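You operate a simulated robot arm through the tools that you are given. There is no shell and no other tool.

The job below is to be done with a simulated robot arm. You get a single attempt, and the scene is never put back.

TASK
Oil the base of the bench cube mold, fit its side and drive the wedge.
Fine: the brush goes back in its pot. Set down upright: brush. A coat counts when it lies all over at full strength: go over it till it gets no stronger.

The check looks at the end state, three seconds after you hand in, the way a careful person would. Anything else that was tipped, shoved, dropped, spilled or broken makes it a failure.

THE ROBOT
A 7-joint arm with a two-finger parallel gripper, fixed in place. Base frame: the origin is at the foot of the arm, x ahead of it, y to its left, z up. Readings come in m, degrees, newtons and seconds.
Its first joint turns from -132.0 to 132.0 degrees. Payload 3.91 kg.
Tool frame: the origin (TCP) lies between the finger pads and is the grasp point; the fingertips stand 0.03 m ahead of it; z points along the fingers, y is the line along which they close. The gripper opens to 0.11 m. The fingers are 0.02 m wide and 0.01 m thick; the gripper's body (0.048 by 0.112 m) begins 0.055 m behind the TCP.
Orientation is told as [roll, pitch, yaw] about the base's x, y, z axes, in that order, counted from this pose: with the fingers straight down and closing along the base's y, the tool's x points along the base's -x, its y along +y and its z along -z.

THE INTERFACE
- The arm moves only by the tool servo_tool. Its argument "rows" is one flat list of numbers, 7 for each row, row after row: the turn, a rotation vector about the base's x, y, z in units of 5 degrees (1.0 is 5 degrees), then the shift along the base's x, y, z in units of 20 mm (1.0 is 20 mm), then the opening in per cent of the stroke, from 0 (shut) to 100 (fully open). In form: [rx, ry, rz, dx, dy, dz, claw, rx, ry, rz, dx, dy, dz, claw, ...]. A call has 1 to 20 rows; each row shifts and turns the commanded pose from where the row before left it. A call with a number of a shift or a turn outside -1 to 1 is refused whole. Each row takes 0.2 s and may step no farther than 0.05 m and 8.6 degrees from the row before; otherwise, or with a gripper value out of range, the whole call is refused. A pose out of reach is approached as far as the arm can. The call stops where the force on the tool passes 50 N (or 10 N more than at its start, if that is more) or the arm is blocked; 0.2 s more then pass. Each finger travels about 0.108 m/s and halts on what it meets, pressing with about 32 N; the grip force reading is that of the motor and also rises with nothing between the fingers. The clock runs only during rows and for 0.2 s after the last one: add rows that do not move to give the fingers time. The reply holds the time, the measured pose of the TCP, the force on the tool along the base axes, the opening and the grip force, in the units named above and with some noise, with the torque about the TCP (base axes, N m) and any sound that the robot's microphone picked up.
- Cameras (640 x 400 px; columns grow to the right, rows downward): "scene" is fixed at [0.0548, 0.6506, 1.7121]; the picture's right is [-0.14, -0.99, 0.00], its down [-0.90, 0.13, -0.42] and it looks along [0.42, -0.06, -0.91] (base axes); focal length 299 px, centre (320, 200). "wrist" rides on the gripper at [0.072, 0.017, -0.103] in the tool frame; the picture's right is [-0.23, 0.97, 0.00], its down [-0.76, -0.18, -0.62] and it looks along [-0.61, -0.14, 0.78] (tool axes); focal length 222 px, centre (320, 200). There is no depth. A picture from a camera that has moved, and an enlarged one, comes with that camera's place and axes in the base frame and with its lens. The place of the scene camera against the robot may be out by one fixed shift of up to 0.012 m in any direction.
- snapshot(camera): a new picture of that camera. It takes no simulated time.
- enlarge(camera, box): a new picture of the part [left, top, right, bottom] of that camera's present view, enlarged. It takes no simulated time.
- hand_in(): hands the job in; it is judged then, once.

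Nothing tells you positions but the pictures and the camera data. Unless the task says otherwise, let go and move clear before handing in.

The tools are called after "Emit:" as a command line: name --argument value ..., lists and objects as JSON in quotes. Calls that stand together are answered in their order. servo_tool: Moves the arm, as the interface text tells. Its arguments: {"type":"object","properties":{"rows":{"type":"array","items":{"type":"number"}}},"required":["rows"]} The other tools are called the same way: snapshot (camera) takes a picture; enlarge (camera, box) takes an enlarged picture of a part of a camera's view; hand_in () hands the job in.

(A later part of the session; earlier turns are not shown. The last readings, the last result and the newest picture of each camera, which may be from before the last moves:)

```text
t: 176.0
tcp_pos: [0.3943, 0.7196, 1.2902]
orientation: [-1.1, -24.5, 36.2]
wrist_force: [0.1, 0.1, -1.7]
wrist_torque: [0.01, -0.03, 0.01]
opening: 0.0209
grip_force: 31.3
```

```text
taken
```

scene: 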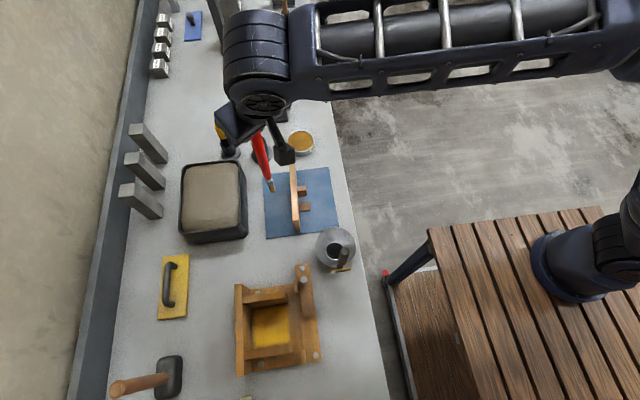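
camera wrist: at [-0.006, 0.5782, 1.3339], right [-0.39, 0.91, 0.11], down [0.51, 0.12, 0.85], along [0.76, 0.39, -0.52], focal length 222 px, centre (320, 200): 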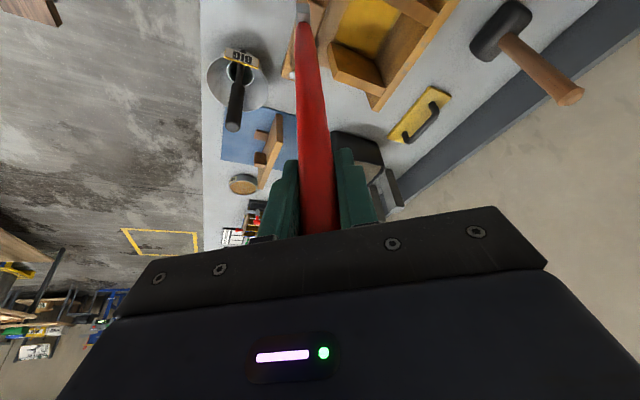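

The mold is fully in view now. I'll check the coat and the brush's lean from here.

Emit:
enlarge --camera "scene" --box '[230, 265, 330, 380]'

Emit:
enlarge --camera "scene" --box '[250, 300, 300, 350]'

Emit:
enlarge --camera "scene" --box '[220, 110, 310, 200]'

Emit:
snapshot --camera "wrist"

```text
3.48 times, centred on (280, 322) of scene
camera zoom: at [0.0548, 0.6506, 1.7121], right [-0.14, -0.99, 0.0], down [-0.9, 0.13, -0.42], along [0.42, -0.06, -0.91], focal length 1042 px, centre (459, -226)
```

zoom: 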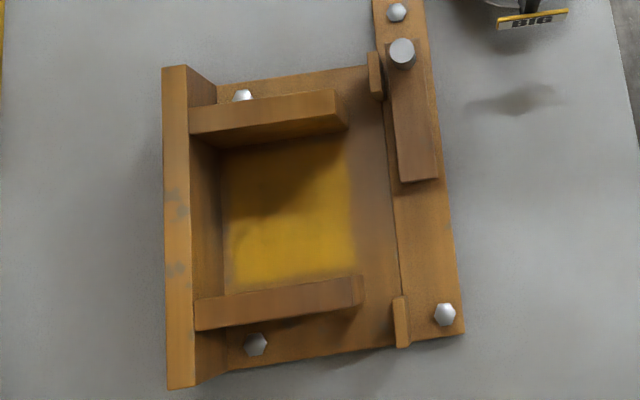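

```text
8.00 times, centred on (275, 325) of scene
camera zoom: at [0.0548, 0.6506, 1.7121], right [-0.14, -0.99, 0.0], down [-0.9, 0.13, -0.42], along [0.42, -0.06, -0.91], focal length 2396 px, centre (680, -800)
```

zoom: 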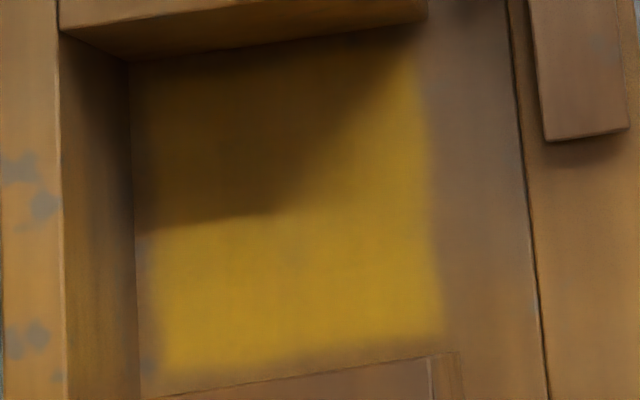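

```text
4.44 times, centred on (265, 155) of scene
camera zoom: at [0.0548, 0.6506, 1.7121], right [-0.14, -0.99, 0.0], down [-0.9, 0.13, -0.42], along [0.42, -0.06, -0.91], focal length 1331 px, centre (564, 400)
```

zoom: 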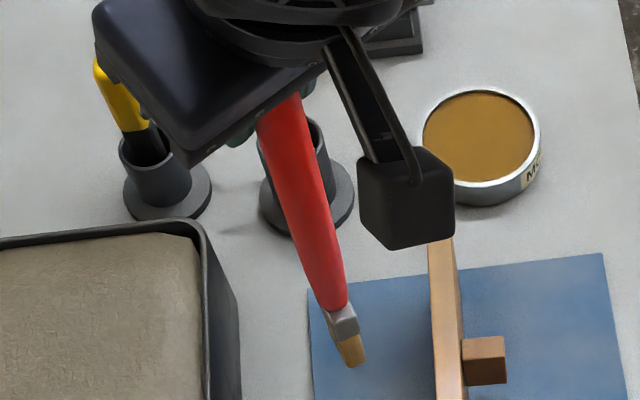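

```text
taken
camera wrist: at [0.2951, 0.6714, 1.3545], right [-0.4, 0.91, 0.08], down [0.45, 0.12, 0.89], along [0.8, 0.39, -0.46], focal length 222 px, centre (320, 200)
```

wrist: 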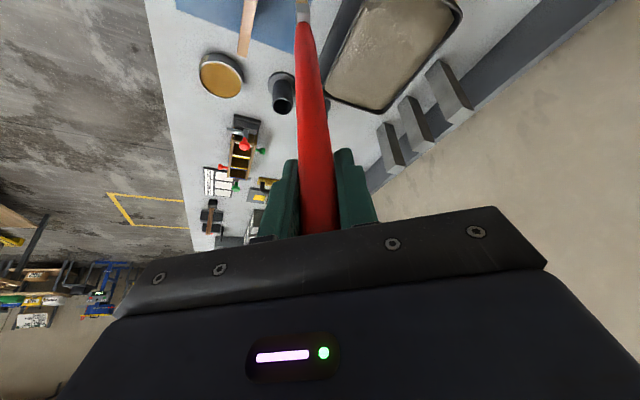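

The coat looks right. The brush is within about 1° of vertical; I trim that and bring it above its pot.

Emit:
servo_tool --rows '[-0.2, 0, 0, 1, 0.19, 0, 0, 0, 0, 0, 1, 0.19, 0, 0, 0, 0, 0, 1, 0.19, 0, 0, 0, 0, 0, 1, 0.19, 0, 0, 0, 0, 0, 1, 0.19, 0, 0, 0, 0, 0, 1, 0.19, 0, 0, 0, 0, 0, 1, 0.19, 0, 0, 0, 0, 0, 1, 0.19, 0, 0, 0, 0, 0, 1, 0.19, -0.5, 0, 0, 0, 0, 1, 0.19, -0.5, 0, 0, 0, 0, 1, 0.19, -0.5, 0, 0, 0, 0, 1, 0.19, -0.5, 0, 0, 0, 0, 0, 0, -1, 0, 0, 0, 0, 0, 0, 0, 0]'

Emit:
enlarge --camera "scene" --box '[210, 90, 310, 180]'

Emit:
snapshot --camera "wrist"

```text
t: 179.0
tcp_pos: [0.6374, 0.7659, 1.2334]
orientation: [-2.1, -23.8, 36.4]
wrist_force: [-0.3, -0.8, -0.4]
wrist_torque: [0.01, 0.0, 0.04]
opening: 0.0207
grip_force: 32.3
```

```text
4.44 times, centred on (260, 135) of scene
camera zoom: at [0.0548, 0.6506, 1.7121], right [-0.14, -0.99, 0.0], down [-0.9, 0.13, -0.42], along [0.42, -0.06, -0.91], focal length 1331 px, centre (587, 489)
```

zoom: 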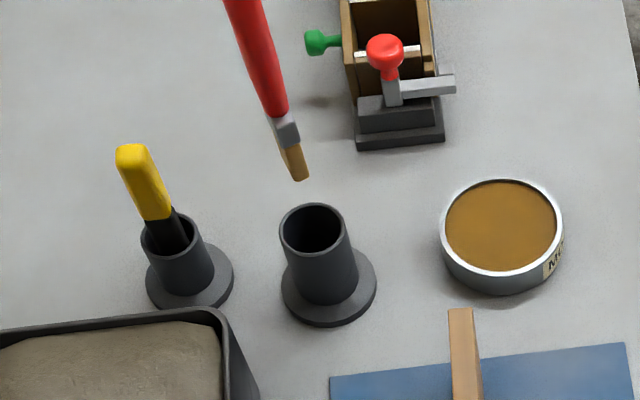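

```text
taken
camera wrist: at [0.5374, 0.7184, 1.2963], right [-0.4, 0.91, 0.06], down [0.45, 0.14, 0.88], along [0.8, 0.38, -0.47], focal length 222 px, centre (320, 200)
```

wrist: 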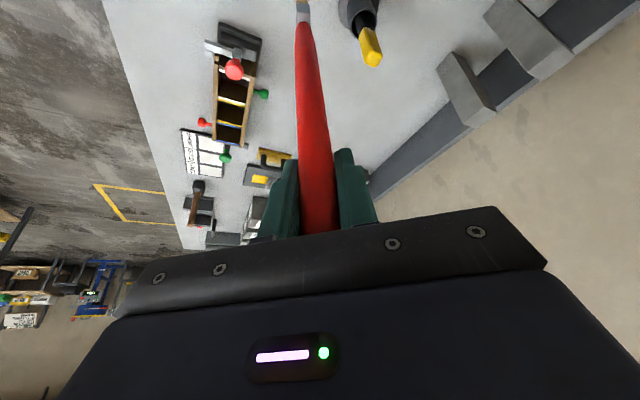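

The tip hangs almost exactly over the pot (within a few mm). I shift 2.5 mm in y and lower to just above the rim for a closer look.

Emit:
servo_tool --rows '[0, 0, 0, 0, 0.125, -0.5, 0, 0, 0, 0, 0, 0, -0.5, 0, 0, 0, 0, 0, 0, -0.5, 0, 0, 0, 0, 0, 0, 0, 0]'

Emit:
enlarge --camera "scene" --box '[240, 110, 290, 170]'

```text
t: 180.0
tcp_pos: [0.6354, 0.7674, 1.2001]
orientation: [-2.0, -23.8, 36.4]
wrist_force: [0.5, -0.1, -0.5]
wrist_torque: [0.01, -0.02, 0.01]
opening: 0.0209
grip_force: 31.9
```

```text
6.67 times, centred on (265, 140) of scene
camera zoom: at [0.0548, 0.6506, 1.7121], right [-0.14, -0.99, 0.0], down [-0.9, 0.13, -0.42], along [0.42, -0.06, -0.91], focal length 1996 px, centre (687, 600)
```

zoom: 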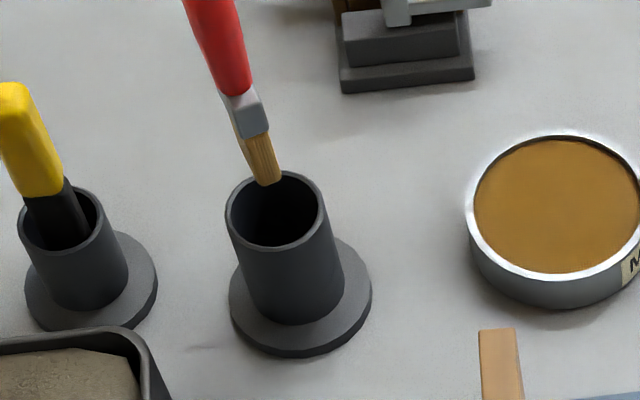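

Aligned within about 2 mm. Lowering into the pot in steps, watching the force.

Emit:
servo_tool --rows '[0, 0, 0, 0, 0, -0.5, 0, 0, 0, 0, 0, 0, -0.5, 0, 0, 0, 0, 0, 0, -0.5, 0, 0, 0, 0, 0, 0, 0, 0]'

Emit:
enlarge --camera "scene" --box '[240, 110, 290, 170]'

```text
t: 181.0
tcp_pos: [0.6353, 0.7683, 1.1694]
orientation: [-2.0, -23.8, 36.5]
wrist_force: [0.1, 0.3, 0.1]
wrist_torque: [0.01, 0.02, -0.02]
opening: 0.0209
grip_force: 32.3
```

```text
6.67 times, centred on (265, 140) of scene
camera zoom: at [0.0548, 0.6506, 1.7121], right [-0.14, -0.99, 0.0], down [-0.9, 0.13, -0.42], along [0.42, -0.06, -0.91], focal length 1996 px, centre (687, 600)
```

zoom: 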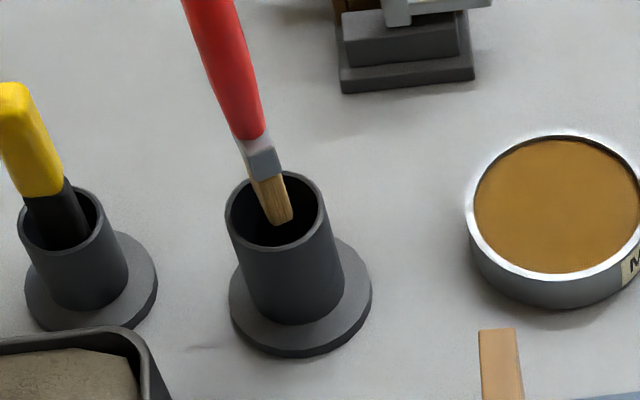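

Emit:
servo_tool --rows '[0, 0, 0, 0, 0, -0.4, 0, 0, 0, 0, 0, 0, -0.4, 0, 0, 0, 0, 0, 0, -0.2, 0, 0, 0, 0, 0, 0, 0, 0]'

Emit:
enlarge --camera "scene" --box '[240, 110, 290, 170]'

```text
t: 182.0
tcp_pos: [0.635, 0.7668, 1.149]
orientation: [-2.0, -23.8, 36.4]
wrist_force: [0.0, 0.1, -0.7]
wrist_torque: [0.01, 0.0, 0.01]
opening: 0.0209
grip_force: 32.4
```

```text
6.67 times, centred on (265, 140) of scene
camera zoom: at [0.0548, 0.6506, 1.7121], right [-0.14, -0.99, 0.0], down [-0.9, 0.13, -0.42], along [0.42, -0.06, -0.91], focal length 1996 px, centre (687, 600)
```

zoom: 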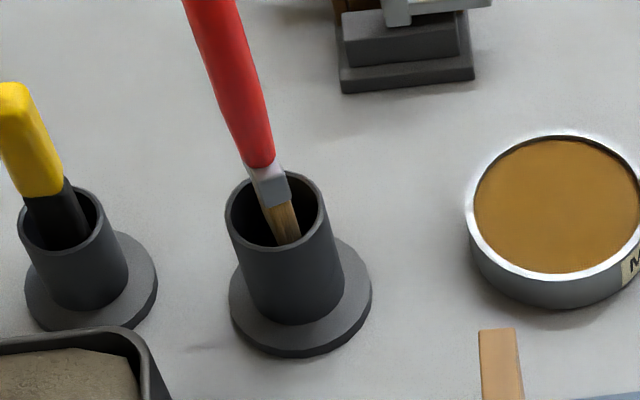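

The brush runs straight down the pot's axis with no side force. I continue down gently to the floor of the pot.

Emit:
servo_tool --rows '[0, 0, 0, 0, 0, -0.4, 0, 0, 0, 0, 0, 0, -0.4, 0, 0, 0, 0, 0, 0, -0.3, 0, 0, 0, 0, 0, 0, 0, 0]'

Emit:
servo_tool --rows '[0, 0, 0, 0, 0, -0.2, 0, 0, 0, 0, 0, 0, -0.1, 0, 0, 0, 0, 0, 0, 0, 0]'

Emit:
enlarge --camera "scene" --box '[240, 110, 290, 170]'

```text
t: 183.0
tcp_pos: [0.6344, 0.766, 1.1288]
orientation: [-2.0, -23.8, 36.4]
wrist_force: [0.3, 0.0, -1.0]
wrist_torque: [0.0, 0.03, 0.05]
opening: 0.0209
grip_force: 32.2
```

```text
t: 183.8
tcp_pos: [0.6357, 0.7683, 1.1211]
orientation: [-2.0, -23.7, 36.3]
wrist_force: [0.1, -0.7, -0.9]
wrist_torque: [0.01, 0.01, 0.0]
opening: 0.0213
grip_force: 32.6
```

```text
6.67 times, centred on (265, 140) of scene
camera zoom: at [0.0548, 0.6506, 1.7121], right [-0.14, -0.99, 0.0], down [-0.9, 0.13, -0.42], along [0.42, -0.06, -0.91], focal length 1996 px, centre (687, 600)
```

zoom: 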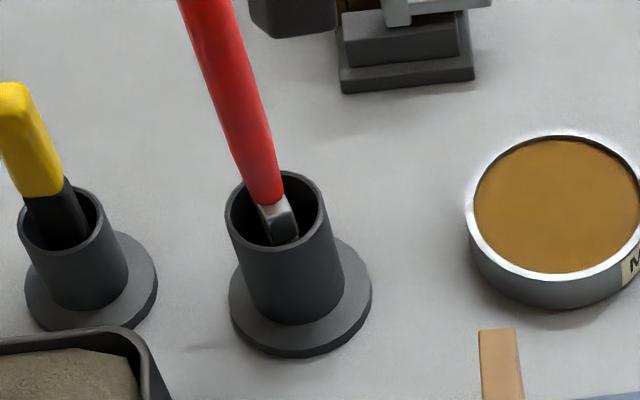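

Emit:
servo_tool --rows '[0, 0, 0, 0, 0, -0.12, 0, 0, 0, 0, 0, 0, -0.12, 0, 0, 0, 0, 0, 0, 0, 0]'

Emit:
servo_tool --rows '[0, 0, 0, 0, 0, -0.12, 0, 0, 0, 0, 0, 0, 0, 0, 0]'

Emit:
servo_tool --rows '[0, 0, 0, 0, 0, -0.1, 0, 0, 0, 0, 0, 0, 0, 0, 0]'

```text
t: 184.6
tcp_pos: [0.6326, 0.7671, 1.1172]
orientation: [-2.0, -23.8, 36.3]
wrist_force: [-0.6, -0.4, -1.4]
wrist_torque: [0.0, 0.0, -0.03]
opening: 0.0211
grip_force: 32.1
```

```text
refused: rows must hold 7 numbers for each row
```

```text
refused: rows must hold 7 numbers for each row
```

Emit:
servo_tool --rows '[0, 0, 0, 0, 0, -0.12, 0, 0, 0, 0, 0, 0, 0, 0]'

Emit:
servo_tool --rows '[0, 0, 0, 0, 0, -0.1, 0, 0, 0, 0, 0, 0, 0, 0]'

Emit:
servo_tool --rows '[0, 0, 0, 0, 0, -0.08, 0, 0, 0, 0, 0, 0, 0, 0]'

```text
t: 185.2
tcp_pos: [0.6346, 0.7679, 1.1137]
orientation: [-1.9, -23.8, 36.4]
wrist_force: [-0.7, 0.5, -1.4]
wrist_torque: [0.0, 0.04, 0.02]
opening: 0.0211
grip_force: 32.2
```

```text
t: 185.8
tcp_pos: [0.632, 0.7675, 1.1123]
orientation: [-2.0, -23.8, 36.4]
wrist_force: [-0.7, -0.8, -2.1]
wrist_torque: [0.01, 0.02, -0.03]
opening: 0.0209
grip_force: 31.8
```

```text
t: 186.4
tcp_pos: [0.6345, 0.767, 1.1114]
orientation: [-2.0, -23.8, 36.4]
wrist_force: [0.5, 0.8, -0.9]
wrist_torque: [0.03, -0.01, 0.03]
opening: 0.0207
grip_force: 31.9
```

Emit:
servo_tool --rows '[0, 0, 0, 0, 0, -0.08, 0, 0, 0, 0, 0, 0, 0, 0]'

Emit:
servo_tool --rows '[0, 0, 0, 0, 0, -0.08, 0, 0, 0, 0, 0, 0, 0, 0]'

Emit:
servo_tool --rows '[0, 0, 0, 0, 0, -0.08, 0, 0, 0, 0, 0, 0, 0, 0]'

Emit:
enlarge --camera "scene" --box '[230, 90, 300, 170]'

```text
t: 187.0
tcp_pos: [0.6341, 0.7674, 1.11]
orientation: [-2.0, -23.9, 36.4]
wrist_force: [0.9, -0.2, -1.4]
wrist_torque: [-0.01, 0.01, 0.01]
opening: 0.0208
grip_force: 32.1
```

```text
t: 187.6
tcp_pos: [0.6334, 0.7672, 1.107]
orientation: [-2.0, -23.7, 36.4]
wrist_force: [-0.4, 0.0, -0.6]
wrist_torque: [-0.02, 0.01, 0.0]
opening: 0.0208
grip_force: 32.6
```

```text
t: 188.2
tcp_pos: [0.6335, 0.768, 1.1063]
orientation: [-2.1, -23.8, 36.5]
wrist_force: [0.0, 0.3, -1.1]
wrist_torque: [0.01, 0.02, 0.02]
opening: 0.0209
grip_force: 31.6
```

```text
5.00 times, centred on (265, 130) of scene
camera zoom: at [0.0548, 0.6506, 1.7121], right [-0.14, -0.99, 0.0], down [-0.9, 0.13, -0.42], along [0.42, -0.06, -0.91], focal length 1497 px, centre (595, 550)
```

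zoom: 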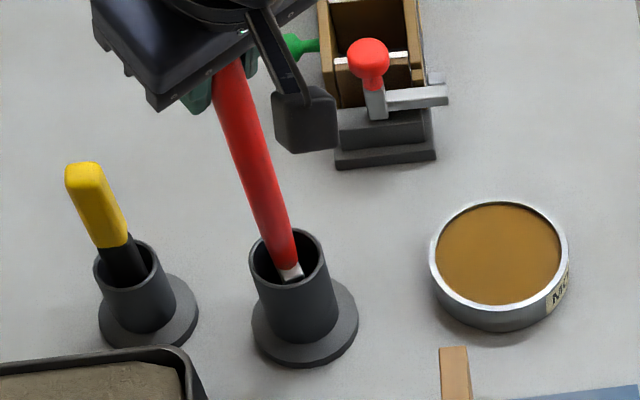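

Emit:
servo_tool --rows '[0, 0, 0, 0, 0, -0.08, 0, 0, 0, 0, 0, 0, 0, 0]'

Emit:
servo_tool --rows '[0, 0, 0, 0, 0, -0.08, 0, 0, 0, 0, 0, 0, 0, 0]'

Emit:
servo_tool --rows '[0, 0, 0, 0, 0, -0.08, 0, 0, 0, 0, 0, 0, 0, 0]'

```text
t: 188.8
tcp_pos: [0.6331, 0.7689, 1.1045]
orientation: [-2.0, -23.8, 36.4]
wrist_force: [-0.1, 0.9, -1.2]
wrist_torque: [-0.01, -0.02, 0.01]
opening: 0.021
grip_force: 31.6
```

```text
t: 189.4
tcp_pos: [0.6341, 0.7686, 1.1027]
orientation: [-2.0, -23.8, 36.4]
wrist_force: [0.7, 0.3, -0.6]
wrist_torque: [0.0, 0.01, -0.02]
opening: 0.0211
grip_force: 31.6
```

```text
t: 190.0
tcp_pos: [0.6349, 0.7697, 1.1007]
orientation: [-2.0, -23.8, 36.3]
wrist_force: [-0.5, 0.3, -1.5]
wrist_torque: [-0.02, -0.01, 0.01]
opening: 0.0208
grip_force: 31.8
```

Emit:
servo_tool --rows '[0, 0, 0, 0, 0, -0.07, 0, 0, 0, 0, 0, 0, 0, 0]'

Emit:
servo_tool --rows '[0, 0, 0, 0, 0, -0.07, 0, 0, 0, 0, 0, 0, 0, 0]'

Emit:
servo_tool --rows '[0, 0, 0, 0, 0, -0.06, 0, 0, 0, 0, 0, 0, 0, 0]'

```text
t: 190.6
tcp_pos: [0.634, 0.768, 1.0986]
orientation: [-2.0, -23.9, 36.3]
wrist_force: [-0.9, 0.0, -0.2]
wrist_torque: [-0.02, 0.02, -0.02]
opening: 0.0211
grip_force: 32.0
```

```text
t: 191.2
tcp_pos: [0.6338, 0.7691, 1.0984]
orientation: [-1.8, -23.8, 36.3]
wrist_force: [-1.0, 0.1, 2.2]
wrist_torque: [-0.04, 0.19, 0.01]
opening: 0.021
grip_force: 31.6
```

```text
t: 191.8
tcp_pos: [0.6345, 0.7684, 1.0984]
orientation: [-1.9, -23.8, 36.4]
wrist_force: [0.2, 0.4, 14.9]
wrist_torque: [0.11, -0.09, -0.02]
opening: 0.0209
grip_force: 32.1
```

The tip stands on the pot's floor. I relieve the pressure and open the fingers slowly.

Emit:
servo_tool --rows '[0, 0, 0, 0, 0, 0.03, 0, 0, 0, 0, 0, 0, 0, 0, 0, 0, 0, 0, 0, 0, 22, 0, 0, 0, 0, 0, 0, 26, 0, 0, 0, 0, 0, 0, 32, 0, 0, 0, 0, 0, 0, 40, 0, 0, 0, 0, 0, 0, 50, 0, 0, 0, 0, 0, 0, 60, 0, 0, 0, 0, 0, 0, 60]'

Emit:
enlarge --camera "scene" --box '[210, 70, 310, 170]'

Emit:
snapshot --camera "wrist"

```text
t: 193.8
tcp_pos: [0.6338, 0.7688, 1.0973]
orientation: [-1.9, -23.8, 36.4]
wrist_force: [-0.6, -0.1, 7.2]
wrist_torque: [-0.05, 0.12, -0.02]
opening: 0.0663
grip_force: 0.0
```

```text
4.00 times, centred on (260, 120) of scene
camera zoom: at [0.0548, 0.6506, 1.7121], right [-0.14, -0.99, 0.0], down [-0.9, 0.13, -0.42], along [0.42, -0.06, -0.91], focal length 1198 px, centre (560, 520)
```

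zoom: 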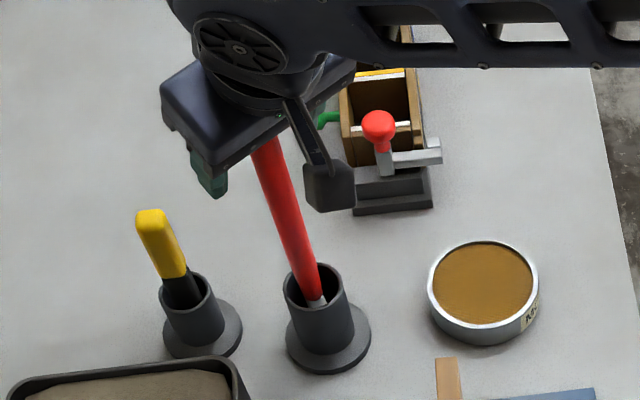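

```text
taken
camera wrist: at [0.535, 0.7207, 1.1625], right [-0.4, 0.91, 0.06], down [0.45, 0.14, 0.88], along [0.8, 0.38, -0.47], focal length 222 px, centre (320, 200)
```

wrist: 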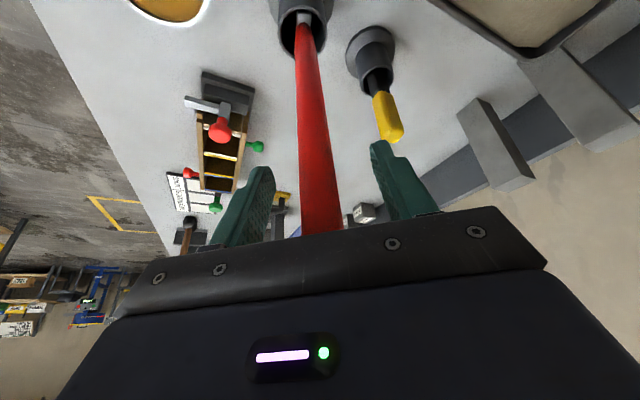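

Released, and the brush stands in its pot. I raise straight up clear of the handle.

Emit:
servo_tool --rows '[0, 0, 0, 0, 0, 0.3, 60, 0, 0, 0, 0, 0, 0.6, 60, 0, 0, 0, 0, 0, 1, 60, 0, 0, 0, 0, 0, 1, 60, 0, 0, 0, 0, 0, 1, 60, 0, 0, 0, 0, 0, 1, 60, 0, 0, 0, 0, 0, 1, 60, 0, 0, 0, 0, 0, 1, 60, 0, 0, 0, 0, 0, 0, 60]'

Emit:
enlarge --camera "scene" --box '[210, 70, 310, 170]'

Emit:
snapshot --camera "wrist"

```text
t: 195.8
tcp_pos: [0.6337, 0.7678, 1.2372]
orientation: [-2.0, -23.9, 36.4]
wrist_force: [-0.2, 0.3, -0.6]
wrist_torque: [0.01, 0.0, 0.0]
opening: 0.066
grip_force: 0.1
```

```text
4.00 times, centred on (260, 120) of scene
camera zoom: at [0.0548, 0.6506, 1.7121], right [-0.14, -0.99, 0.0], down [-0.9, 0.13, -0.42], along [0.42, -0.06, -0.91], focal length 1198 px, centre (560, 520)
```

zoom: 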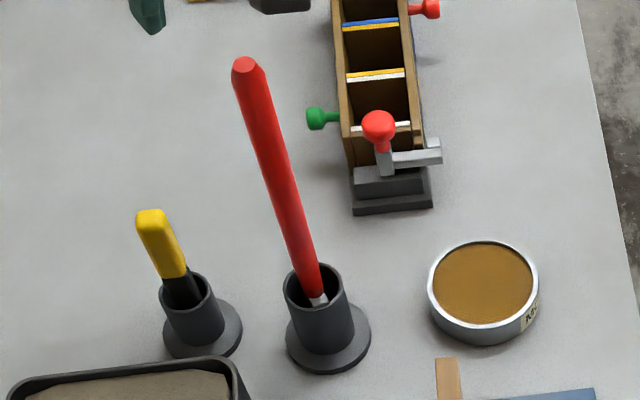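

```text
taken
camera wrist: at [0.5359, 0.7207, 1.3011], right [-0.4, 0.91, 0.06], down [0.45, 0.14, 0.88], along [0.8, 0.38, -0.47], focal length 222 px, centre (320, 200)
```

wrist: 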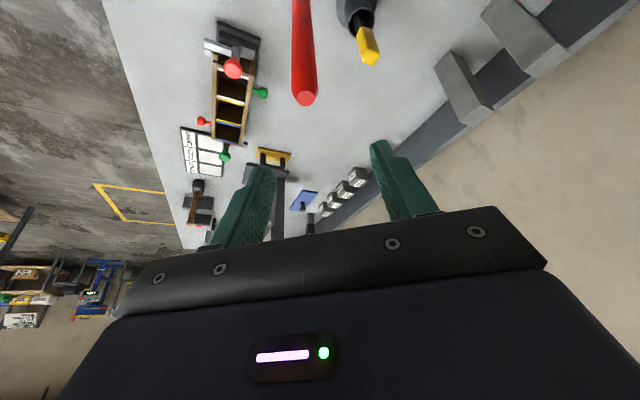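

The brush stands upright in its pot again. Next I move over the loose side, straighten the tool and turn it to yaw ≈ 87° so the fingers can grip its upper cleat.

Emit:
servo_tool --rows '[0, 0, 0, -1, -0.65, 0, 60, 0, 0, 0, -1, -0.65, 0, 60, 0, 0, 0, -1, -0.65, 0, 60, 0, 0, 0, -1, -0.65, 0, 60, 0, 0, 0, -1, -0.65, 0, 60, 0, 0, 0, -1, -0.65, 0, 60, 0, 0, 0, -1, -0.65, 0, 60, 0, 0, 0, -1, -0.65, 0, 60, -0.417, 0.678, 0, -0.2, -0.3, 0, 60, -0.417, 0.678, 0, -0.2, -0.3, 0, 60, -0.417, 0.678, 0, -0.2, -0.3, 0, 60, -0.417, 0.678, 0, -0.2, -0.3, 0, 60, -0.417, 0.678, 0, -0.2, -0.3, 0, 60, -0.417, 0.678, 0, 0, 0, 0, 60, 0, 0, 0, 0, 0, 0, 60]'

Emit:
snapshot --camera "scene"

```text
t: 199.0
tcp_pos: [0.4547, 0.6334, 1.236]
orientation: [0.0, 0.1, 36.0]
wrist_force: [0.1, -0.1, -0.1]
wrist_torque: [-0.03, -0.02, 0.0]
opening: 0.0661
grip_force: 0.0
```

```text
taken
```

scene: 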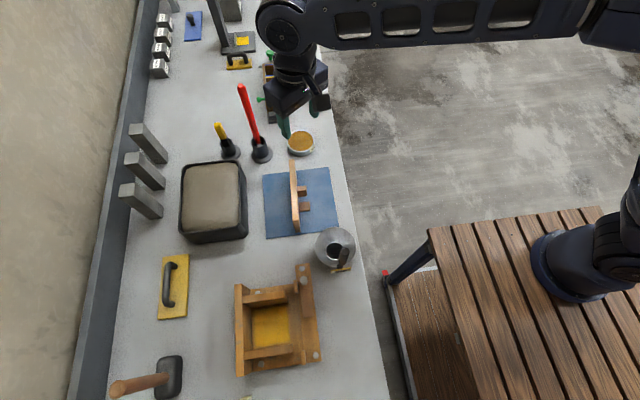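

Emit:
servo_tool --rows '[0, 0, 1, 0, -0.35, 0, 60, 0, 0, 1, 0, -0.35, 0, 60, 0, 0, 1, 0, -0.35, 0, 60, 0, 0, 1, 0, -0.35, 0, 60, 0, 0, 1, 0, -0.35, 0, 60, 0, 0, 1, -0.1, -0.35, -0.5, 60, 0, 0, 1, -0.1, -0.35, -0.5, 60, 0, 0, 1, -0.1, -0.35, -0.5, 60, 0, 0, 1, -0.1, -0.35, -0.5, 60, 0, 0, 1, -0.1, -0.35, -0.5, 60, 0, 0, 0.14, 0, 0, -0.5, 60, 0, 0, 0, 0, 0, 0, 60]'

Emit:
snapshot --camera "wrist"

Emit:
enlarge --camera "wrist" --box '[240, 100, 410, 220]'

```text
t: 201.6
tcp_pos: [0.4421, 0.5634, 1.1755]
orientation: [-0.1, 0.0, 86.6]
wrist_force: [0.0, -0.1, 0.6]
wrist_torque: [-0.02, 0.02, -0.01]
opening: 0.0662
grip_force: 0.0
```

```text
taken
camera wrist: at [0.422, 0.4926, 1.2793], right [-0.96, 0.28, 0.0], down [0.22, 0.75, 0.62], along [0.18, 0.6, -0.78], focal length 222 px, centre (320, 200)
```

wrist: 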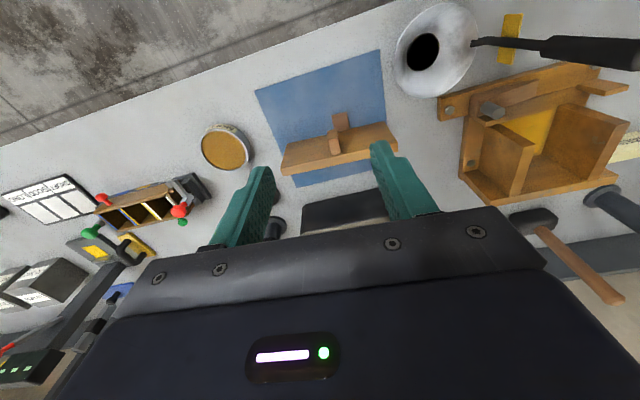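

```text
3.33 times, centred on (325, 160) of wrist
camera zoom: at [0.422, 0.4926, 1.2793], right [-0.96, 0.28, 0.0], down [0.22, 0.75, 0.62], along [0.18, 0.6, -0.78], focal length 740 px, centre (303, 333)
```

zoom: 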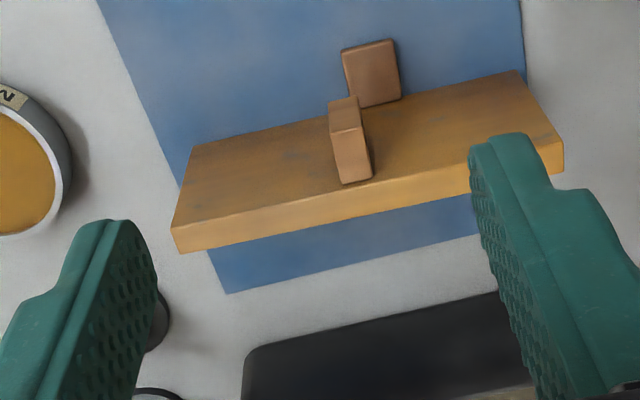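

Clear view. The side is 0.2 m long, its top at z ≈ 0.954, turned about −3.4°. The grip cleat is centred at about (0.4446, 0.651), z 0.905–0.945, 14 mm wide. I move above it and lower part way to check.

Emit:
servo_tool --rows '[0, 0, 0, 0.125, 0.88, 0, 60, 0, 0, 0, 0, 0.88, 0, 60, 0, 0, 0, 0, 0.88, 0, 60, 0, 0, 0, 0, 0.88, 0, 60, 0, 0, 0, 0, 0.86, 0, 60, 0, 0, 0, 0, 0, -1, 60, 0, 0, 0, 0, 0, -1, 60, 0, 0, 0, 0, 0, -1, 60, 0, 0, 0, 0, 0, -1, 60, 0, 0, 0, 0, 0, -1, 60, 0, 0, 0, 0, 0, -1, 60, 0, 0, 0, 0, 0, -1, 60, 0, 0, 0, 0, 0, 0, 60]'

Emit:
snapshot --camera "wrist"

Emit:
enlarge --camera "wrist" --box '[230, 100, 410, 230]'

```text
t: 204.4
tcp_pos: [0.4442, 0.6518, 1.0335]
orientation: [0.0, 0.1, 86.6]
wrist_force: [0.1, 0.3, 0.3]
wrist_torque: [0.02, 0.0, -0.01]
opening: 0.0659
grip_force: 0.1
```

```text
taken
camera wrist: at [0.423, 0.5799, 1.1376], right [-0.96, 0.28, 0.0], down [0.22, 0.75, 0.62], along [0.18, 0.6, -0.78], focal length 222 px, centre (320, 200)
```

wrist: 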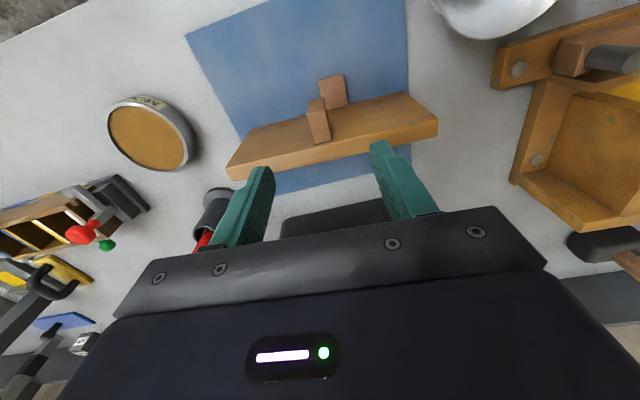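

```text
3.08 times, centred on (320, 165) of wrist
camera zoom: at [0.423, 0.5799, 1.1376], right [-0.96, 0.28, 0.0], down [0.22, 0.75, 0.62], along [0.18, 0.6, -0.78], focal length 684 px, centre (320, 308)
```

zoom: 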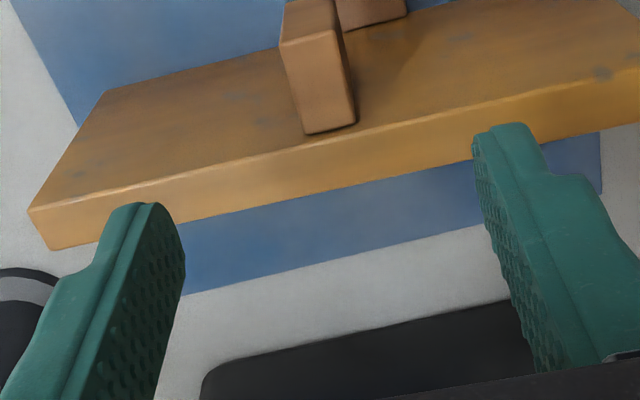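

Aligned in x; A is about 3 mm nearer the robot than the tool axis, so I shift by that and descend to grip height.

Emit:
servo_tool --rows '[0, 0, 0, 0, -0.15, -1, 60, 0, 0, 0, 0, 0, -1, 60, 0, 0, 0, 0, 0, -1, 60, 0, 0, 0, 0, 0, -1, 60, 0, 0, 0, 0, 0, -1, 60, 0, 0, 0, 0, 0, -0.4, 60, 0, 0, 0, 0, 0, 0, 60]'

Emit:
snapshot --camera "wrist"

Emit:
enlarge --camera "wrist" --box '[230, 120, 410, 240]'

```text
t: 206.0
tcp_pos: [0.4445, 0.6472, 0.9255]
orientation: [0.0, 0.0, 86.8]
wrist_force: [-0.6, 0.0, -0.3]
wrist_torque: [-0.01, 0.0, -0.02]
opening: 0.066
grip_force: 0.1
```

```text
taken
camera wrist: at [0.4236, 0.577, 1.0294], right [-0.96, 0.28, 0.0], down [0.22, 0.75, 0.62], along [0.18, 0.6, -0.78], focal length 222 px, centre (320, 200)
```

wrist: 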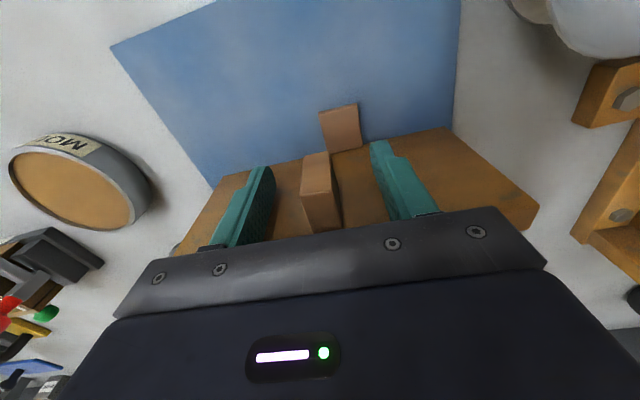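

```text
3.33 times, centred on (320, 180) of wrist
camera zoom: at [0.4236, 0.577, 1.0294], right [-0.96, 0.28, 0.0], down [0.22, 0.75, 0.62], along [0.18, 0.6, -0.78], focal length 740 px, centre (320, 267)
```

zoom: 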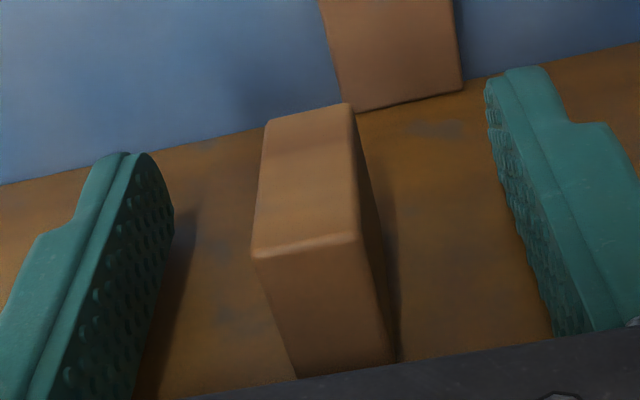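

Fingers straddle the cleat. Closing.

Emit:
servo_tool --rows '[0, 0, 0, 0, 0, 0, 30, 0, 0, 0, 0, 0, 0, 0, 0, 0, 0, 0, 0, 0, 0, 0, 0, 0, 0, 0, 0, 0, 0, 0, 0, 0, 0, 0, 0, 0, 0, 0, 0, 0, 0, 0]'

Emit:
enlarge --camera "wrist" --box '[230, 120, 410, 240]'

```text
t: 207.4
tcp_pos: [0.4444, 0.6474, 0.9264]
orientation: [0.0, -0.1, 86.7]
wrist_force: [-0.2, 1.3, -0.2]
wrist_torque: [0.09, -0.11, 0.09]
opening: 0.0158
grip_force: 31.9
```

```text
3.33 times, centred on (320, 180) of wrist
camera zoom: at [0.4237, 0.5771, 1.0295], right [-0.96, 0.28, 0.0], down [0.22, 0.75, 0.62], along [0.18, 0.6, -0.78], focal length 740 px, centre (320, 267)
```

zoom: 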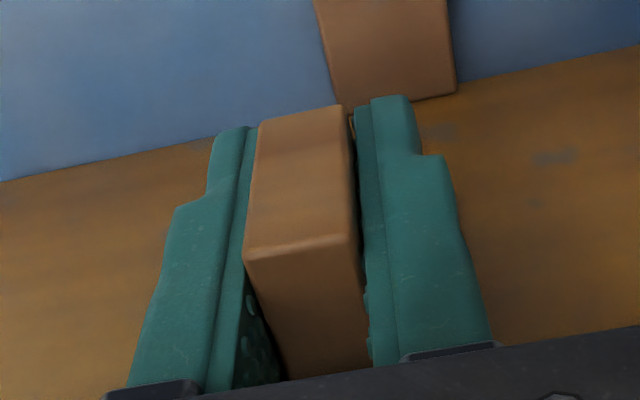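

The cleat is gripped (15.8 mm, 32 N). Lifting the side slightly first, then higher.

Emit:
servo_tool --rows '[0, 0, 0, 0, 0, 0.5, 0, 0, 0, 0, 0, 0, 0.5, 0, 0, 0, 0, 0, 0, 1, 0, 0, 0, 0, 0, 0, 0, 0]'

Emit:
snapshot --camera "wrist"

Emit:
enlarge --camera "scene" --box '[240, 120, 350, 250]'

```text
t: 208.4
tcp_pos: [0.4444, 0.6487, 0.9676]
orientation: [0.0, 0.0, 86.8]
wrist_force: [-0.3, 0.4, -2.2]
wrist_torque: [-0.06, 0.0, -0.04]
opening: 0.0159
grip_force: 31.8
```

```text
taken
camera wrist: at [0.4226, 0.5764, 1.0699], right [-0.96, 0.28, 0.0], down [0.22, 0.75, 0.62], along [0.18, 0.6, -0.78], focal length 222 px, centre (320, 200)
```

wrist: 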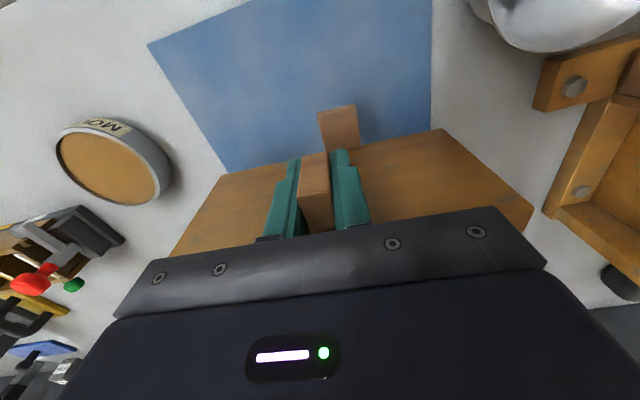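

```text
3.08 times, centred on (295, 185) of scene
camera zoom: at [0.0548, 0.6506, 1.7121], right [-0.14, -0.99, 0.0], down [-0.9, 0.13, -0.42], along [0.42, -0.06, -0.91], focal length 921 px, centre (397, 246)
```

zoom: 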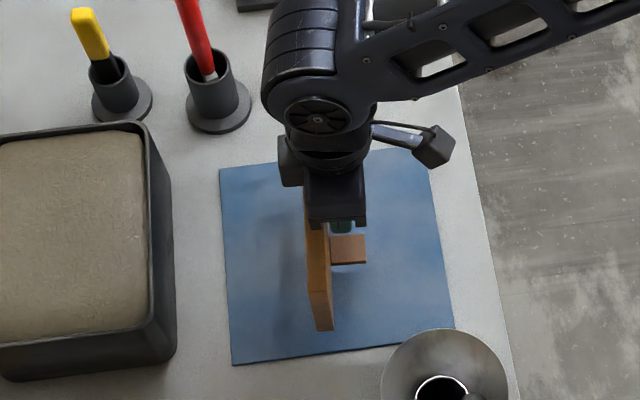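

The side hangs level in the grip. Raising it and carrying it over to the mold, turning it by +3.1° to match.

Emit:
servo_tool --rows '[0, 0, 0, 0, 0, 1, 0, 0, 0, 0, 0, 0, 1, 0, 0, 0, 0, 0, 0, 1, 0, 0, 0, 0, 0, 0.2, 1, 0, 0, 0, 0, 0, 0.2, 1, 0, 0, 0, 0, 0, 0.3, 1, 0, 0, 0, 0, 0, 0.3, 1, 0, 0, 0, 0, 0, 0.3, 0.5, 0, 0, 0, 0.31, -1, 0.3, 0, 0, 0, 0, 0.31, -1, 0.3, 0, 0, 0, 0, 0, -1, 0, 0, 0, 0, 0, 0, -1, 0, 0, 0, 0, 0, 0, -1, 0, 0, 0, 0, 0, 0, -1, 0, 0, 0, 0, 0, 0, -1, 0, 0, 0, 0, 0, 0, -1, 0, 0, 0, 0, 0, 0, -1, 0, 0, 0, 0, 0, 0, -1, 0, 0, 0]'

Emit:
servo_tool --rows '[0, 0, 0, -1, 0, 0, 0, 0, 0, 0, -1, 0, 0, 0, 0, 0, 0, -1, 0, 0, 0, 0, 0, 0, -1, 0, 0, 0, 0, 0, 0, -1, 0, 0, 0, 0, 0, 0, -1, 0, 0, 0, 0, 0, 0, -1, 0, 0, 0, 0, 0, 0, 0, 0, 0, 0]'

Emit:
snapshot --camera "wrist"

Emit:
snapshot --camera "scene"

```text
t: 212.2
tcp_pos: [0.2458, 0.689, 1.1153]
orientation: [0.0, 0.0, 89.8]
wrist_force: [0.6, -0.4, -2.3]
wrist_torque: [-0.08, 0.0, 0.0]
opening: 0.0158
grip_force: 32.2
```

```text
t: 214.0
tcp_pos: [0.1059, 0.6868, 1.1164]
orientation: [0.0, 0.0, 89.8]
wrist_force: [0.2, 0.2, -2.6]
wrist_torque: [-0.04, -0.01, 0.02]
opening: 0.0159
grip_force: 32.0
```

```text
taken
camera wrist: at [0.0898, 0.6143, 1.2201], right [-0.97, 0.23, 0.0], down [0.18, 0.76, 0.62], along [0.14, 0.61, -0.78], focal length 222 px, centre (320, 200)
```

wrist: 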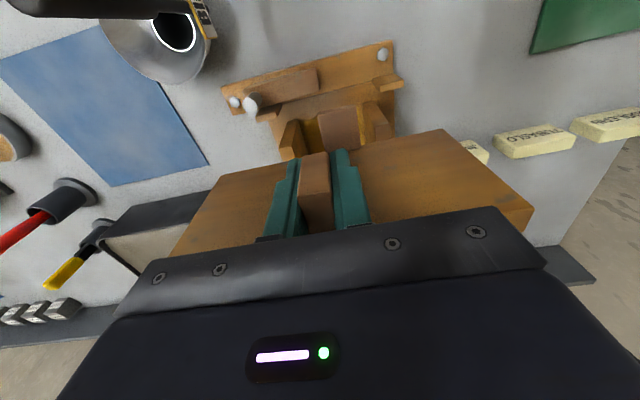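

```text
taken
```

scene: 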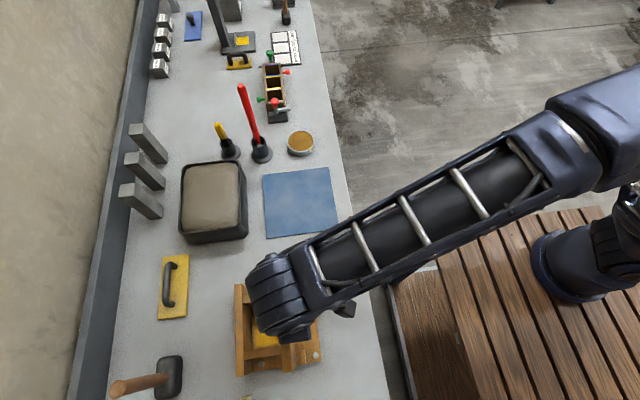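

Emit:
enlarge --camera "wrist" --box '[210, 30, 420, 180]'

Emit:
enlarge --camera "scene" --box '[225, 265, 345, 390]'

```text
2.67 times, centred on (315, 105) of wrist
camera zoom: at [0.0898, 0.6143, 1.2201], right [-0.97, 0.23, 0.0], down [0.18, 0.76, 0.62], along [0.14, 0.61, -0.78], focal length 592 px, centre (333, 453)
```

zoom: 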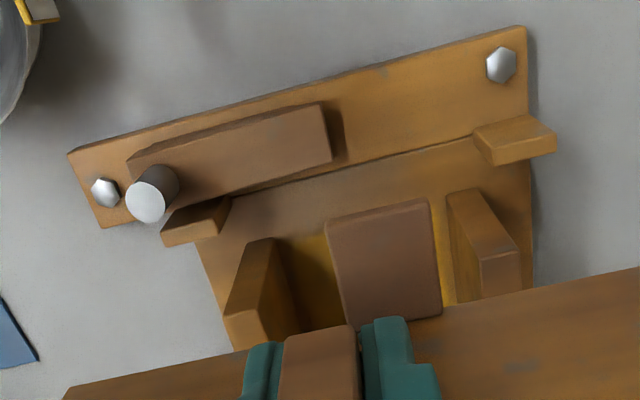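

```text
3.20 times, centred on (285, 328) of scene
camera zoom: at [0.0548, 0.6506, 1.7121], right [-0.14, -0.99, 0.0], down [-0.9, 0.13, -0.42], along [0.42, -0.06, -0.91], focal length 958 px, centre (432, -208)
```

zoom: 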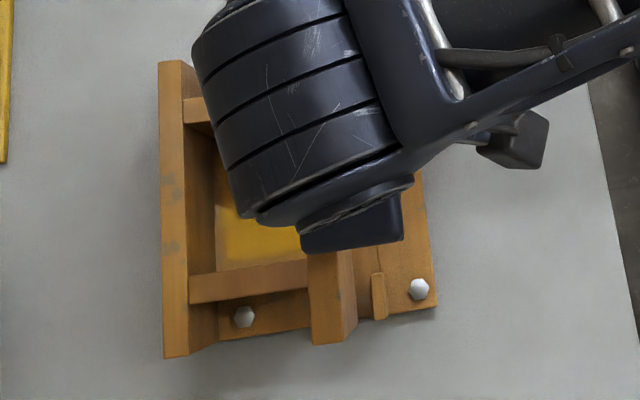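

From here I can measure the mold well. The wall ends are at y = 0.721, the guides' inner faces at y ≈ 0.698, the cavity centre at x ≈ 0.100, and the yaw ≈ 0°. I fine-adjust the side (x −6 mm, +0.25°) and lower to just above the wall tops.

Emit:
servo_tool --rows '[0, 0, 0.05, -0.3, 0.05, 0, 0, 0, 0, 0, 0, 0, -0.8, 0, 0, 0, 0, 0, 0, -0.8, 0, 0, 0, 0, 0, 0, -0.8, 0, 0, 0, 0, 0, 0, -0.5, 0, 0, 0, 0, 0, 0, 0, 0]'

Emit:
snapshot --camera "wrist"

Emit:
enlarge --camera "wrist" --box '[160, 40, 440, 220]'

Emit:
enlarge --camera "scene" --box '[225, 265, 345, 390]'

```text
t: 215.4
tcp_pos: [0.1002, 0.6881, 1.0603]
orientation: [0.0, 0.0, 90.2]
wrist_force: [0.0, -0.1, -2.9]
wrist_torque: [-0.08, -0.02, 0.01]
opening: 0.016
grip_force: 31.9
```

```text
taken
camera wrist: at [0.0841, 0.6148, 1.1635], right [-0.97, 0.23, 0.0], down [0.18, 0.76, 0.62], along [0.14, 0.61, -0.78], focal length 222 px, centre (320, 200)
```

wrist: 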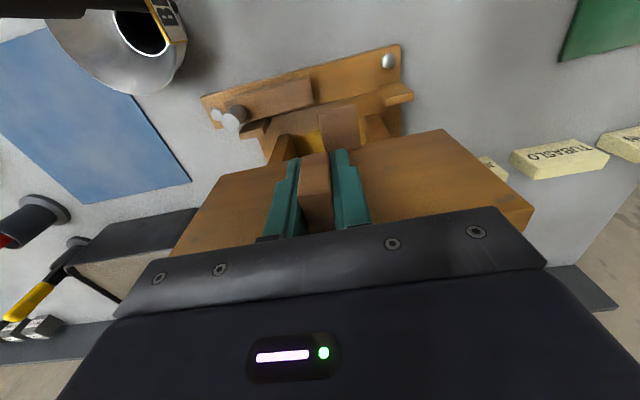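

```text
2.22 times, centred on (300, 130) of wrist
camera zoom: at [0.0841, 0.6148, 1.1635], right [-0.97, 0.23, 0.0], down [0.18, 0.76, 0.62], along [0.14, 0.61, -0.78], focal length 494 px, centre (364, 356)
```

zoom: 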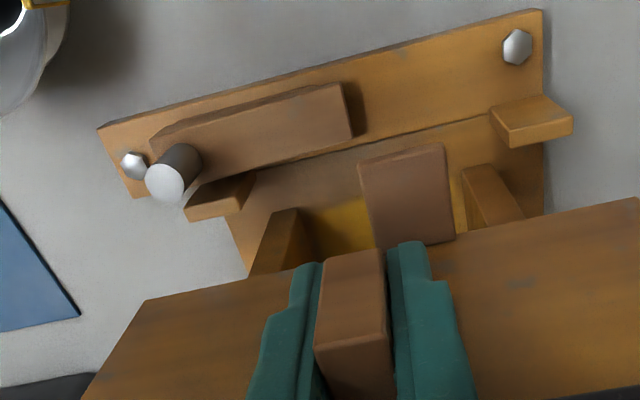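

```text
3.20 times, centred on (285, 328) of scene
camera zoom: at [0.0548, 0.6506, 1.7121], right [-0.14, -0.99, 0.0], down [-0.9, 0.13, -0.42], along [0.42, -0.06, -0.91], focal length 958 px, centre (432, -208)
```

zoom: 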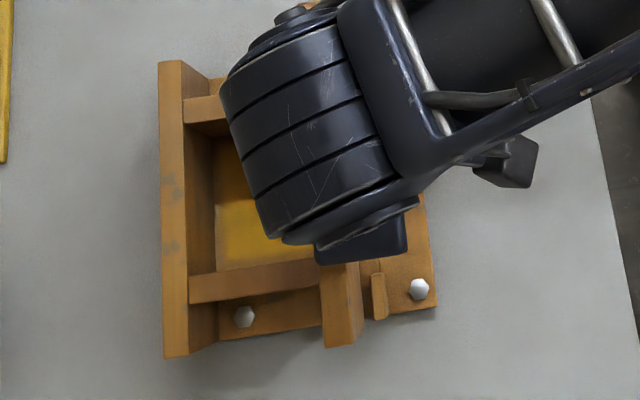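

The foot of the side hangs over the slot with 4–5 mm clearance on both sides, and its tongue is clear of the wedge's tip. Lowering it in.

Emit:
servo_tool --rows '[0, 0, 0, 0, 0, -0.6, 0, 0, 0, 0, 0, 0, -0.6, 0, 0, 0, 0, 0, 0, -0.6, 0, 0, 0, 0, 0, 0, -0.6, 0, 0, 0, 0, 0, 0, 0, 0]'

Emit:
enlarge --camera "wrist" --box '[160, 40, 440, 220]'

Emit:
enlarge --camera "scene" --box '[225, 265, 345, 390]'

```text
t: 216.6
tcp_pos: [0.0995, 0.6888, 1.0099]
orientation: [0.1, 0.1, 90.1]
wrist_force: [0.2, -0.9, -2.9]
wrist_torque: [-0.03, -0.01, 0.0]
opening: 0.016
grip_force: 32.0
```

```text
2.22 times, centred on (300, 130) of wrist
camera zoom: at [0.0833, 0.616, 1.1136], right [-0.97, 0.23, 0.0], down [0.18, 0.76, 0.62], along [0.14, 0.61, -0.78], focal length 494 px, centre (364, 356)
```

zoom: 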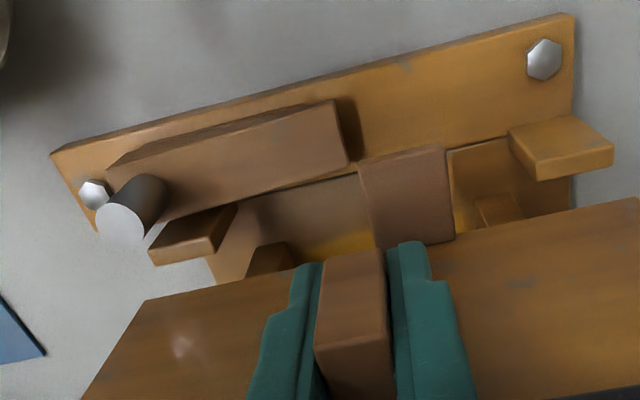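

```text
3.20 times, centred on (285, 328) of scene
camera zoom: at [0.0548, 0.6506, 1.7121], right [-0.14, -0.99, 0.0], down [-0.9, 0.13, -0.42], along [0.42, -0.06, -0.91], focal length 958 px, centre (432, -208)
```

zoom: 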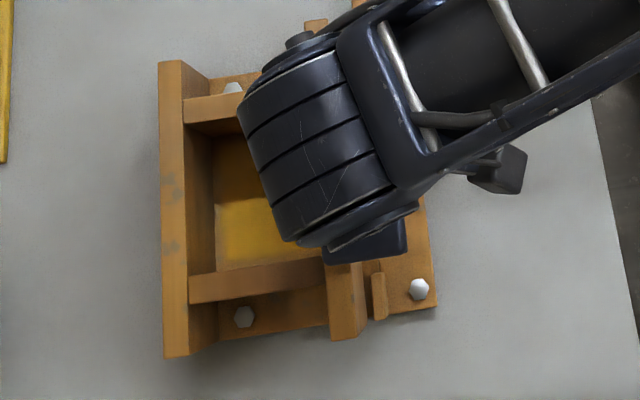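

Emit:
servo_tool --rows '[0, 0, 0, 0, 0, -0.5, 0, 0, 0, 0, 0, 0, -0.5, 0, 0, 0, 0, 0, 0, -0.5, 0, 0, 0, 0, 0, 0, 0, 0]'

Emit:
enlarge --camera "wrist" --box '[160, 40, 440, 220]'

```text
t: 217.6
tcp_pos: [0.1005, 0.6873, 0.9804]
orientation: [0.0, 0.1, 90.1]
wrist_force: [0.0, 0.0, -2.5]
wrist_torque: [-0.07, 0.0, 0.0]
opening: 0.0157
grip_force: 31.4
```

```text
2.22 times, centred on (300, 130) of wrist
camera zoom: at [0.0835, 0.6151, 1.0839], right [-0.97, 0.23, 0.0], down [0.18, 0.76, 0.62], along [0.14, 0.61, -0.78], focal length 494 px, centre (364, 356)
```

zoom: 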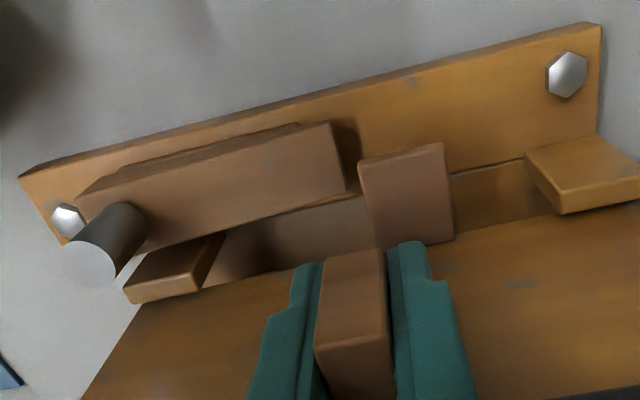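

Emit:
servo_tool --rows '[0, 0, 0, 0, 0, -0.4, 0, 0, 0, 0, 0, 0, -0.4, 0, 0, 0, 0, 0, 0, -0.3, 0, 0, 0, 0, 0, 0, 0, 0]'

Emit:
enlarge --camera "wrist" --box '[160, 40, 440, 220]'

```text
t: 218.6
tcp_pos: [0.1, 0.6876, 0.9582]
orientation: [0.0, 0.1, 90.0]
wrist_force: [0.0, 0.5, -2.5]
wrist_torque: [-0.07, 0.06, 0.01]
opening: 0.0155
grip_force: 32.5
```

```text
2.22 times, centred on (300, 130) of wrist
camera zoom: at [0.0834, 0.6154, 1.0615], right [-0.97, 0.23, 0.0], down [0.18, 0.76, 0.62], along [0.14, 0.61, -0.78], focal length 494 px, centre (364, 356)
```

zoom: 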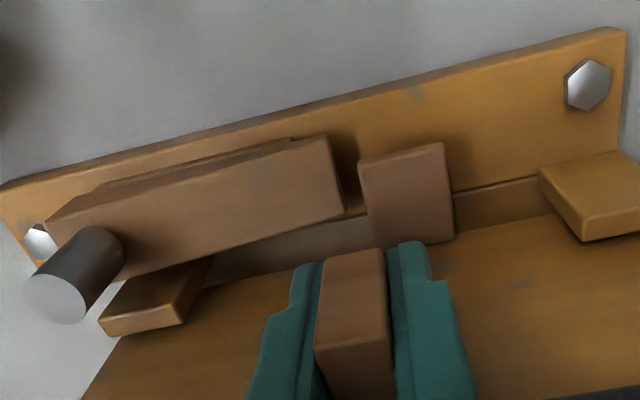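

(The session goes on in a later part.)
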